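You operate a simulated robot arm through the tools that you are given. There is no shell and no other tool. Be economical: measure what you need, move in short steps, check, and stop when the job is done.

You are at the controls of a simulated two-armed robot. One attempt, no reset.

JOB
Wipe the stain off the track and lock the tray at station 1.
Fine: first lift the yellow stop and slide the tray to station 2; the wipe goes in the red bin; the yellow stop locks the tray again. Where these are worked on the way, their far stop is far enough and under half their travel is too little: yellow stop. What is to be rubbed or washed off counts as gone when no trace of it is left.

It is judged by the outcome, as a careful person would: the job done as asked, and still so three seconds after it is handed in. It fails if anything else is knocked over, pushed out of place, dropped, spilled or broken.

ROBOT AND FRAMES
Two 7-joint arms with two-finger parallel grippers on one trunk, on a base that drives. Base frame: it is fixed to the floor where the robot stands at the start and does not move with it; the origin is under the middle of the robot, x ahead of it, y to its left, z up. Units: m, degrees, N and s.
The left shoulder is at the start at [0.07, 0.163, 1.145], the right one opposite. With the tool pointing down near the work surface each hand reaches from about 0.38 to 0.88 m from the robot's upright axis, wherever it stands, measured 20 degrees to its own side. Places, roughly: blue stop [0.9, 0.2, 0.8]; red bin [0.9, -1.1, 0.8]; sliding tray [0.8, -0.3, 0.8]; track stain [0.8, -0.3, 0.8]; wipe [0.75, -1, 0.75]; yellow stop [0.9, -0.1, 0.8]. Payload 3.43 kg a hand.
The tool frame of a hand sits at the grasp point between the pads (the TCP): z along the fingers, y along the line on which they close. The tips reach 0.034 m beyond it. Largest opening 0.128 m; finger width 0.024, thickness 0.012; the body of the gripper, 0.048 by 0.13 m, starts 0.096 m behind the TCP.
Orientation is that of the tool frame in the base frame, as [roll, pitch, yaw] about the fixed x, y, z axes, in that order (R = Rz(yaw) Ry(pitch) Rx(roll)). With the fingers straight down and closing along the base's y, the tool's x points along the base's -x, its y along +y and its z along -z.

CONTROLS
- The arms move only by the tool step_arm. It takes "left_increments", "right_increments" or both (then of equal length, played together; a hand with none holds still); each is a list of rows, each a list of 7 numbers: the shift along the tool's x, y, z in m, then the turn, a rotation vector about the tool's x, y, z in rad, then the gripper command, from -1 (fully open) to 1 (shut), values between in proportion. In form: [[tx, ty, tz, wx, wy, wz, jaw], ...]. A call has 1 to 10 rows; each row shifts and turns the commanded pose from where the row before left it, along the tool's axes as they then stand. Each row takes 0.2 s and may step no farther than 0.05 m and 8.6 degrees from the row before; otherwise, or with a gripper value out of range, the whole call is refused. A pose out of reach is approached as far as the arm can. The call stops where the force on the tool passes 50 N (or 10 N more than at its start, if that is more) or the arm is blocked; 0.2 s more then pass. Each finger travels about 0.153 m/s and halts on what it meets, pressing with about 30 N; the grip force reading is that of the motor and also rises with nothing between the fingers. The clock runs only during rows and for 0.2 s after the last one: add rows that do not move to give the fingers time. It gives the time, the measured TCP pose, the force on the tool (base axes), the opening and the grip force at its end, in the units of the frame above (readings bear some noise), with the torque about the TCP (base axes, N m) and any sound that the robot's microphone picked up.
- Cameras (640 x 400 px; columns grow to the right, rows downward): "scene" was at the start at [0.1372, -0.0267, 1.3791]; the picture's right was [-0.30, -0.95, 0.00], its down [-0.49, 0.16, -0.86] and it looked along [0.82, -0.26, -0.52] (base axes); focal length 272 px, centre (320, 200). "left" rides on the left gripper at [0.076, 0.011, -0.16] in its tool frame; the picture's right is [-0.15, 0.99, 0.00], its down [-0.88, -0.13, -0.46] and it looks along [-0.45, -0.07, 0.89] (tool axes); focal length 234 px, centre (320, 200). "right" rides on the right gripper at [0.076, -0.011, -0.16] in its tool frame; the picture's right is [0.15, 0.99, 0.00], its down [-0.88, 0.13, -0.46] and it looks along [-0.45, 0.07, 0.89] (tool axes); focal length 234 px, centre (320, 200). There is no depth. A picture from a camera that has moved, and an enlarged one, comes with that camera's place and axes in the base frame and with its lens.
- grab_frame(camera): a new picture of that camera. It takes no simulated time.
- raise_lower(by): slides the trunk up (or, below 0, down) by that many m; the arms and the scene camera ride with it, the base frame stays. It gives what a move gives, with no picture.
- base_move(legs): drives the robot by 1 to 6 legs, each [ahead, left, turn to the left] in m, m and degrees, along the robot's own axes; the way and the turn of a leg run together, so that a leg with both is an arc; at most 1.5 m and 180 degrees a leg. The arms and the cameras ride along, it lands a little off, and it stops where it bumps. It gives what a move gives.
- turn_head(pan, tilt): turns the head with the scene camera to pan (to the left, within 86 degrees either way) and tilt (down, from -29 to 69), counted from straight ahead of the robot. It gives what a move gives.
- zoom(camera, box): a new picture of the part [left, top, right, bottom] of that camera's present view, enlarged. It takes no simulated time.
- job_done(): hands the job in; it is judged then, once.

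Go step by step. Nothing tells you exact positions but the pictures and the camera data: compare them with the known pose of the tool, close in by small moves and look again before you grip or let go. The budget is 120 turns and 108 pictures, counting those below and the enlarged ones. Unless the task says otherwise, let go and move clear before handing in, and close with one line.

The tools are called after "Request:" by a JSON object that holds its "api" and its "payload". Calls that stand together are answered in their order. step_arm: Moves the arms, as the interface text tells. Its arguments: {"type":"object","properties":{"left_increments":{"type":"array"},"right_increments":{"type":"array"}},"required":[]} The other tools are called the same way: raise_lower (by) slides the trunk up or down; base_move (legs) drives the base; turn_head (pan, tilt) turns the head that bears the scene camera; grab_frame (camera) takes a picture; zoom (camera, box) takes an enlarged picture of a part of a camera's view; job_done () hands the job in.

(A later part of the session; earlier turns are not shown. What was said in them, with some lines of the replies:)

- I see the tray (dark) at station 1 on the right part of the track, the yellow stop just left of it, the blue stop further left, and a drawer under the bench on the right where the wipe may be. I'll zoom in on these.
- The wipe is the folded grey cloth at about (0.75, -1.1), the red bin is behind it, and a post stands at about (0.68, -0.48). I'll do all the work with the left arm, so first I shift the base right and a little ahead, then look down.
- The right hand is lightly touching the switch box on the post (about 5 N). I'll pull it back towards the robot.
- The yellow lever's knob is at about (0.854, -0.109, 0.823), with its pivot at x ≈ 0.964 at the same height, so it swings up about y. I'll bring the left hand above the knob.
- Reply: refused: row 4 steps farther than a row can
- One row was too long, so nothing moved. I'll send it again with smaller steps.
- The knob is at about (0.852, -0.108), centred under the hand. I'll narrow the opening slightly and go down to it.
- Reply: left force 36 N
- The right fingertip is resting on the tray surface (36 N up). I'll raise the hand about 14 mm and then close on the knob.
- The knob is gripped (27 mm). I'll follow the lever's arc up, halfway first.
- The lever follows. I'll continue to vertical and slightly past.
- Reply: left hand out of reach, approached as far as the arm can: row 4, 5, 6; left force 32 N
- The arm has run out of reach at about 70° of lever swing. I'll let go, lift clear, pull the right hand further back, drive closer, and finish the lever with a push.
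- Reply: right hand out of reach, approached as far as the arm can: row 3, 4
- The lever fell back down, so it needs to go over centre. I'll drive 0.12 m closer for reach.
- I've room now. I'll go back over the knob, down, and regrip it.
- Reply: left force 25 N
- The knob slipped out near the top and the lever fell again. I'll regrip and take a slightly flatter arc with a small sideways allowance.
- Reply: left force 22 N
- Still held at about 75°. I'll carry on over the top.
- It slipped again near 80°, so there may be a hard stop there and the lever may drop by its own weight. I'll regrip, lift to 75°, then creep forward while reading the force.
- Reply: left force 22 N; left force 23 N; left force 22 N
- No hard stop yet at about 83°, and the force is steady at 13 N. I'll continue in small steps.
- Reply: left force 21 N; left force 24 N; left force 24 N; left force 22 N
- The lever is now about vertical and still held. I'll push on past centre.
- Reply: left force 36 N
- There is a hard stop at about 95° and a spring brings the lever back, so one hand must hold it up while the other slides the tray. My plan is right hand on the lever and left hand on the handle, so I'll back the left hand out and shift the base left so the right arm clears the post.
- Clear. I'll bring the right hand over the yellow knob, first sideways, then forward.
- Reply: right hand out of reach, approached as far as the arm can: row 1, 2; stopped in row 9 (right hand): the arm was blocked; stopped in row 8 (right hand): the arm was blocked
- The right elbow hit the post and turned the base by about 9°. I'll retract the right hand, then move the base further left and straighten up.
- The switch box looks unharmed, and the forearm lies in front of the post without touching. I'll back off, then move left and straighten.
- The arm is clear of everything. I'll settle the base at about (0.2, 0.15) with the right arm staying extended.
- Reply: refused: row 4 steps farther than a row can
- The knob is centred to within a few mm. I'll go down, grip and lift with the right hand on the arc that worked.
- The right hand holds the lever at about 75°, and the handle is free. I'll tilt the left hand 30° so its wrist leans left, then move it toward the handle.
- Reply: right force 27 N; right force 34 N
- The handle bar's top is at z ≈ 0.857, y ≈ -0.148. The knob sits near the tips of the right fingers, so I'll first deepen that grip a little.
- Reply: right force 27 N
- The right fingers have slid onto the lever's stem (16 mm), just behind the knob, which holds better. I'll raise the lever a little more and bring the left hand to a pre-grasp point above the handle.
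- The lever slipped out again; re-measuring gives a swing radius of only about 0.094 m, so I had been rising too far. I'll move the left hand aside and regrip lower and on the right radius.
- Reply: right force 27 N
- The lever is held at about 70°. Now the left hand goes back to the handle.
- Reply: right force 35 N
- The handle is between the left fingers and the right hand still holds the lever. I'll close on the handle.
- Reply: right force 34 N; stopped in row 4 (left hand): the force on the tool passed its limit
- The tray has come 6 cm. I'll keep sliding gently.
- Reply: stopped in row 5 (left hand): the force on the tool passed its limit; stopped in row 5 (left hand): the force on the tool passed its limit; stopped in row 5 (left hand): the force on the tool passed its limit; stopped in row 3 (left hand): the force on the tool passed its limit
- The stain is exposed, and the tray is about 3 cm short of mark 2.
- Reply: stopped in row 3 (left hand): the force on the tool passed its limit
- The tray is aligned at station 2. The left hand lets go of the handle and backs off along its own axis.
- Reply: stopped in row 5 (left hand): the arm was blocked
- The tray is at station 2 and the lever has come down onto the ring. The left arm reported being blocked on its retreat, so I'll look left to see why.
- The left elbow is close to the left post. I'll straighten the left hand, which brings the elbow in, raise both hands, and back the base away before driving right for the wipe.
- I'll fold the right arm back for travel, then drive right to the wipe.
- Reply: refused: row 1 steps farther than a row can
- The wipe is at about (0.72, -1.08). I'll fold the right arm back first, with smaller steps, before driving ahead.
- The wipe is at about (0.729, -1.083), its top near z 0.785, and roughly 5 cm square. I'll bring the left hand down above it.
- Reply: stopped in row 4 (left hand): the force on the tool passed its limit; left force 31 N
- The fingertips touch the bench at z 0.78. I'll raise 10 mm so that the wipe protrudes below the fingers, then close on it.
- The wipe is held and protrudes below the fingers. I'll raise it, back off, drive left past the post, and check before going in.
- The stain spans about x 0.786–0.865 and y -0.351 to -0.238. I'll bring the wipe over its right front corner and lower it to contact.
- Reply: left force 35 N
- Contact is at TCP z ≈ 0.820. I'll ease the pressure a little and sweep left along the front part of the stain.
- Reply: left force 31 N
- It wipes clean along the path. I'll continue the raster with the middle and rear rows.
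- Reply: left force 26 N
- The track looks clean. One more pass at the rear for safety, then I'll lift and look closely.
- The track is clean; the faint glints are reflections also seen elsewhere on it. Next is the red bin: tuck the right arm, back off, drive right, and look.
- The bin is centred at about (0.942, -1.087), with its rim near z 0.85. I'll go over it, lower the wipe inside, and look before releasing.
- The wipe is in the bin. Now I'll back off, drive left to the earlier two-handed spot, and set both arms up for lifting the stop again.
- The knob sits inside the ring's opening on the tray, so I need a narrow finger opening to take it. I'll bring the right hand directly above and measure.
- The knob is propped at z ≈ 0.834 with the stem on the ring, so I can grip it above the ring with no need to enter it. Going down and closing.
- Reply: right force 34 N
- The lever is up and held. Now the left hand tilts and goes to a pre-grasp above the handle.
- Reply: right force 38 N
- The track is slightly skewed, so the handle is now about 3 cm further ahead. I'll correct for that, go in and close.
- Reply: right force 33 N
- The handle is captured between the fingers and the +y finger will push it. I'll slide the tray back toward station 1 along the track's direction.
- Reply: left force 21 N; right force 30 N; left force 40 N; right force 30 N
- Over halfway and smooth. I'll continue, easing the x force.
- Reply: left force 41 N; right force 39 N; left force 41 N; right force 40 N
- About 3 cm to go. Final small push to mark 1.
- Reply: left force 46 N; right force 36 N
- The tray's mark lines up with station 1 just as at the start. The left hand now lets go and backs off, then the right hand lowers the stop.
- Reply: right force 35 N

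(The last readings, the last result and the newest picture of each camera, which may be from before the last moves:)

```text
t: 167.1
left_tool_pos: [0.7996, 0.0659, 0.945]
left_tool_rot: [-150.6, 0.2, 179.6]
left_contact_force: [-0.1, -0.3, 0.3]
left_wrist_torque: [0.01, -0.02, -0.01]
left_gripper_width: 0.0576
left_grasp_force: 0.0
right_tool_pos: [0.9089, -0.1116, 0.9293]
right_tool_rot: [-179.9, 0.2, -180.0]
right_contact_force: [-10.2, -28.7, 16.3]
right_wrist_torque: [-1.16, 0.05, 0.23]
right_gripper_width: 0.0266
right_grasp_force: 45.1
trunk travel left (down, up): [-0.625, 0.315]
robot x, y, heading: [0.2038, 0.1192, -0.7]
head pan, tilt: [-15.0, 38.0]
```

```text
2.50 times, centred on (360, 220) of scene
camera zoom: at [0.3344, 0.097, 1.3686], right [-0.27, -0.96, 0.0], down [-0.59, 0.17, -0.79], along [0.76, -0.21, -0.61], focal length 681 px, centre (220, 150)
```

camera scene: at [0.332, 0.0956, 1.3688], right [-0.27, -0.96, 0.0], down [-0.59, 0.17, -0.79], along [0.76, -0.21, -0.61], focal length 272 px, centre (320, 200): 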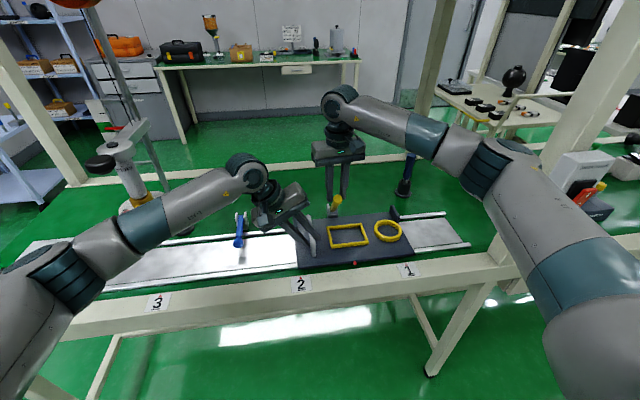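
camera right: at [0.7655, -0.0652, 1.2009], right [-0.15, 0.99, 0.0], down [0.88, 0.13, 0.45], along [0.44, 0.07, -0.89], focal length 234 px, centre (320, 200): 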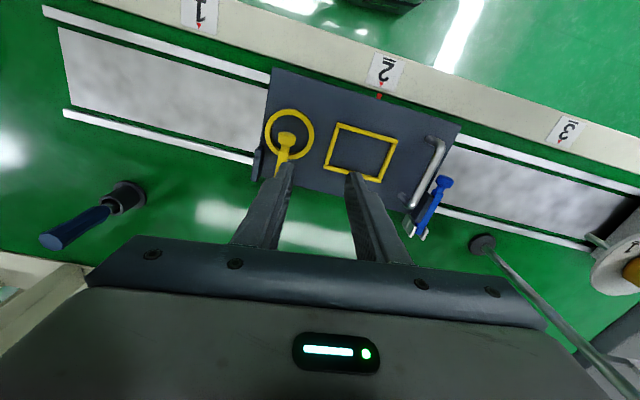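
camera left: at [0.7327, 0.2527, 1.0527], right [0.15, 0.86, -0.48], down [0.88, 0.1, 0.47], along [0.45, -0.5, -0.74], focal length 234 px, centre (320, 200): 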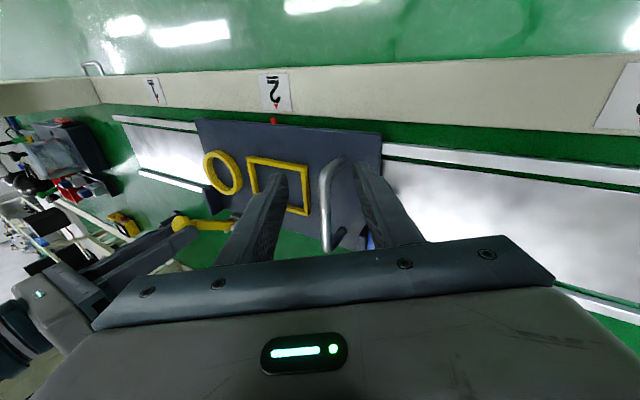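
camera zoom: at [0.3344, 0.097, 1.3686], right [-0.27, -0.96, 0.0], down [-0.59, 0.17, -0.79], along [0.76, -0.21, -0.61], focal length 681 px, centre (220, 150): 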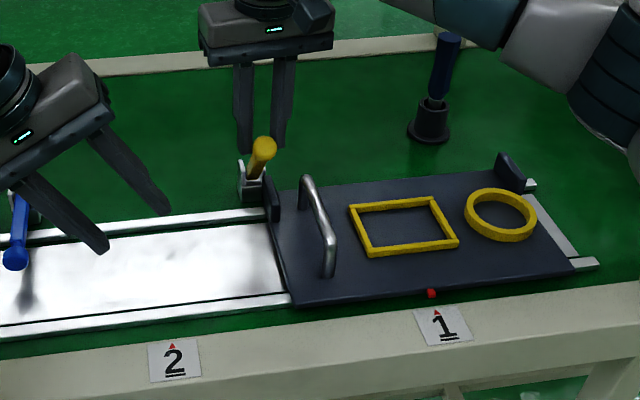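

Tray in place and lever still held. Lowering the stop along its arc.

Request:
{"api": "step_arm", "payload": {"right_increments": [[0.0105, 0.0004, 0.0045, 0, 0, 0, 1], [0.0099, 0.0004, 0.0059, 0, 0, 0, 1], [0.0091, 0.0004, 0.007, 0, 0, 0, 1], [0.0082, 0.0004, 0.008, 0, 0, 0, 1], [0.0071, 0.0004, 0.009, 0, 0, 0, 1], [0.006, 0.0004, 0.0098, 0, 0, 0, 1], [0.0048, 0.0004, 0.0104, 0, 0, 0, 1], [0.0034, 0.0004, 0.011, 0, 0, 0, 1], [0.0021, 0.0004, 0.0113, 0, 0, 0, 1], [0.0005, 0.0004, 0.008, 0, 0, 0, 1]]}}

Request:
{"api": "zoom", "payload": {"camera": "scene", "box": [260, 140, 460, 300]}}

```text
t: 169.3
left_tool_pos: [0.801, 0.0665, 0.9443]
left_tool_rot: [-150.6, 0.1, 179.6]
left_contact_force: [-0.3, 0.2, -0.4]
left_wrist_torque: [0.0, 0.01, -0.04]
left_gripper_width: 0.0576
left_grasp_force: 0.1
right_tool_pos: [0.8492, -0.1063, 0.8437]
right_tool_rot: [180.0, 0.3, -180.0]
right_contact_force: [12.6, -22.8, 11.1]
right_wrist_torque: [-0.56, -1.61, 0.05]
right_gripper_width: 0.0268
right_grasp_force: 44.8
trunk travel left (down, up): [-0.625, 0.315]
robot x, y, heading: [0.2026, 0.1225, -0.6]
head pan, tilt: [-15.0, 38.0]
```

```text
2.50 times, centred on (360, 220) of scene
camera zoom: at [0.3378, 0.0968, 1.3684], right [-0.27, -0.96, 0.0], down [-0.59, 0.17, -0.79], along [0.76, -0.21, -0.62], focal length 681 px, centre (220, 150)
```

zoom: 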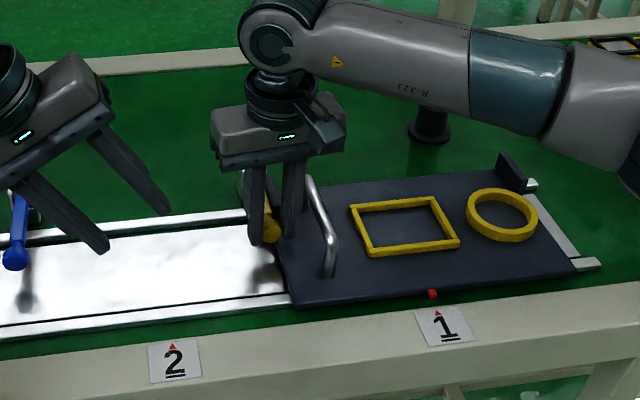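

The stop is down beside the tray. I'll open a little and lift clear.

Request:
{"api": "step_arm", "payload": {"right_increments": [[0, 0, 0, 0, 0, 0, 0.4], [0, 0, 0, 0, 0, 0, 0.4], [0, 0, -0.02, 0, 0, 0, 0.4], [0, 0, -0.04, 0, 0, 0, 0.4], [0, 0, -0.045, 0, 0, 0, 0.4], [0, 0, -0.045, 0, 0, 0, 0.4], [0, 0, -0.03, 0, 0, 0, 0.4]]}}

Request:
{"api": "zoom", "payload": {"camera": "scene", "box": [200, 140, 460, 300]}}

Request:
{"api": "grab_frame", "payload": {"camera": "right"}}

```text
t: 170.9
left_tool_pos: [0.8018, 0.0676, 0.9444]
left_tool_rot: [-150.5, 0.1, 179.7]
left_contact_force: [-0.8, -0.1, -1.1]
left_wrist_torque: [-0.02, 0.0, 0.01]
left_gripper_width: 0.0577
left_grasp_force: 0.0
right_tool_pos: [0.8499, -0.1025, 1.0242]
right_tool_rot: [-180.0, 0.0, -179.8]
right_contact_force: [0.0, -0.6, -0.4]
right_wrist_torque: [0.0, -0.02, 0.03]
right_gripper_width: 0.0384
right_grasp_force: 0.0
trunk travel left (down, up): [-0.625, 0.315]
robot x, y, heading: [0.2058, 0.1191, -0.5]
head pan, tilt: [-15.0, 38.0]
```

```text
2.46 times, centred on (330, 220) of scene
camera zoom: at [0.3377, 0.0998, 1.3683], right [-0.27, -0.96, 0.0], down [-0.59, 0.17, -0.79], along [0.76, -0.21, -0.62], focal length 671 px, centre (295, 151)
```

zoom: 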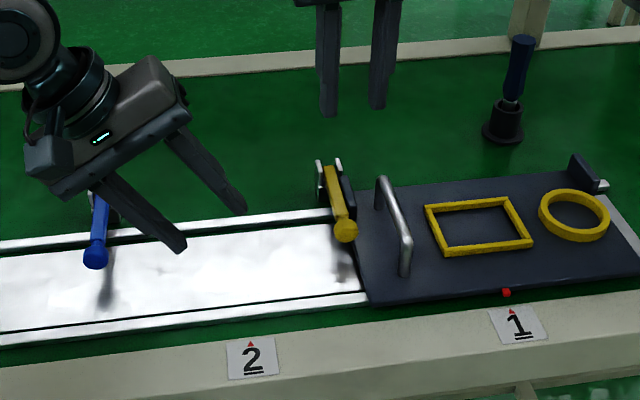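

```text
4 pictures are left
camera right: at [0.7722, -0.1123, 1.1835], right [-0.15, 0.99, 0.0], down [0.88, 0.13, 0.46], along [0.45, 0.07, -0.89], focal length 234 px, centre (320, 200)
```

right: 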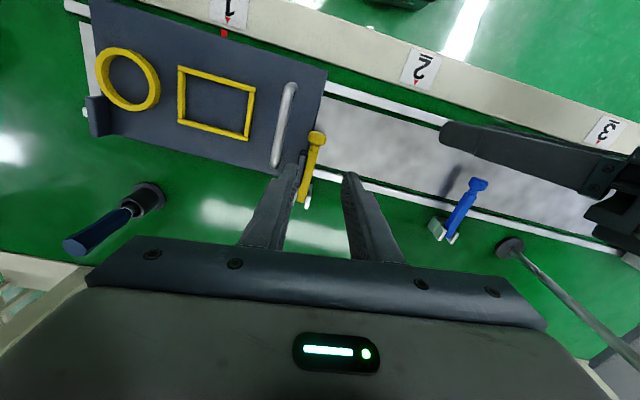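

The stop is fully down (knob z ≈ 0.82) beside the tray, and the tray is at mark 1. I'll raise the left hand and back the robot away before handing in.

Request:
{"api": "step_arm", "payload": {"left_increments": [[0, -0.0147, -0.0262, 0, 0, 0, 0.1], [0, -0.0147, -0.0262, 0, 0, 0, 0.1]]}}

Request:
{"api": "base_move", "payload": {"legs": [[-0.3, 0, 0]]}}

Request:
{"api": "grab_frame", "payload": {"camera": "scene"}}

```text
t: 171.5
left_tool_pos: [0.8002, 0.0669, 1.0038]
left_tool_rot: [-150.5, 0.1, 179.7]
left_contact_force: [-0.7, -0.3, -0.5]
left_wrist_torque: [-0.02, 0.01, 0.02]
left_gripper_width: 0.0575
left_grasp_force: 0.0
right_tool_pos: [0.8502, -0.1031, 1.024]
right_tool_rot: [179.9, 0.1, 180.0]
right_contact_force: [0.7, -0.7, 1.0]
right_wrist_torque: [0.01, -0.01, 0.02]
right_gripper_width: 0.0384
right_grasp_force: 0.1
trunk travel left (down, up): [-0.625, 0.315]
robot x, y, heading: [0.2036, 0.1195, -0.6]
head pan, tilt: [-15.0, 38.0]
```

```text
t: 173.6
left_tool_pos: [0.4982, 0.0695, 1.0051]
left_tool_rot: [-150.5, 0.1, 179.4]
left_contact_force: [0.0, 1.2, -0.4]
left_wrist_torque: [-0.01, -0.02, 0.02]
left_gripper_width: 0.0576
left_grasp_force: 0.0
right_tool_pos: [0.5474, -0.1016, 1.0233]
right_tool_rot: [-180.0, 0.2, -180.0]
right_contact_force: [0.2, 0.1, 0.1]
right_wrist_torque: [-0.01, -0.03, 0.02]
right_gripper_width: 0.0382
right_grasp_force: 0.1
trunk travel left (down, up): [-0.625, 0.315]
robot x, y, heading: [-0.0979, 0.1234, -0.7]
head pan, tilt: [-15.0, 38.0]
```

```text
3 pictures are left
camera scene: at [0.0357, 0.1026, 1.3683], right [-0.27, -0.96, 0.0], down [-0.59, 0.17, -0.79], along [0.76, -0.21, -0.62], focal length 272 px, centre (320, 200)
```

scene: 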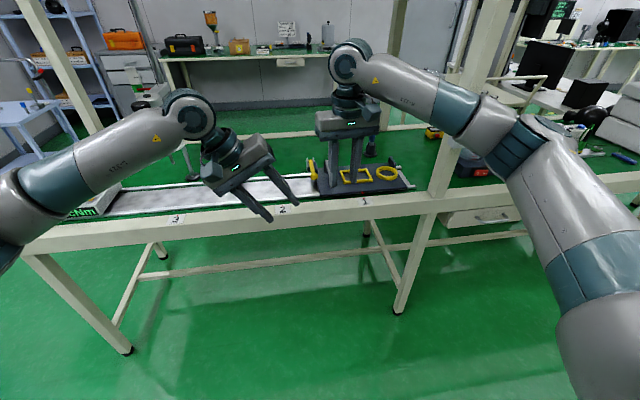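

Everything is in place: the track is clean, the wipe is in the red bin, the tray is at station 1 with the yellow stop down, and both hands are clear. I'm handing in.

Request:
{"api": "job_done", "payload": {}}

```text
The job is handed in.
```

The stain is wiped off the track, the wipe is in the red bin, and the tray is back at station 1 with the yellow stop down. On the way the right arm bumped the post and switch box; both looked unharmed in the pictures.
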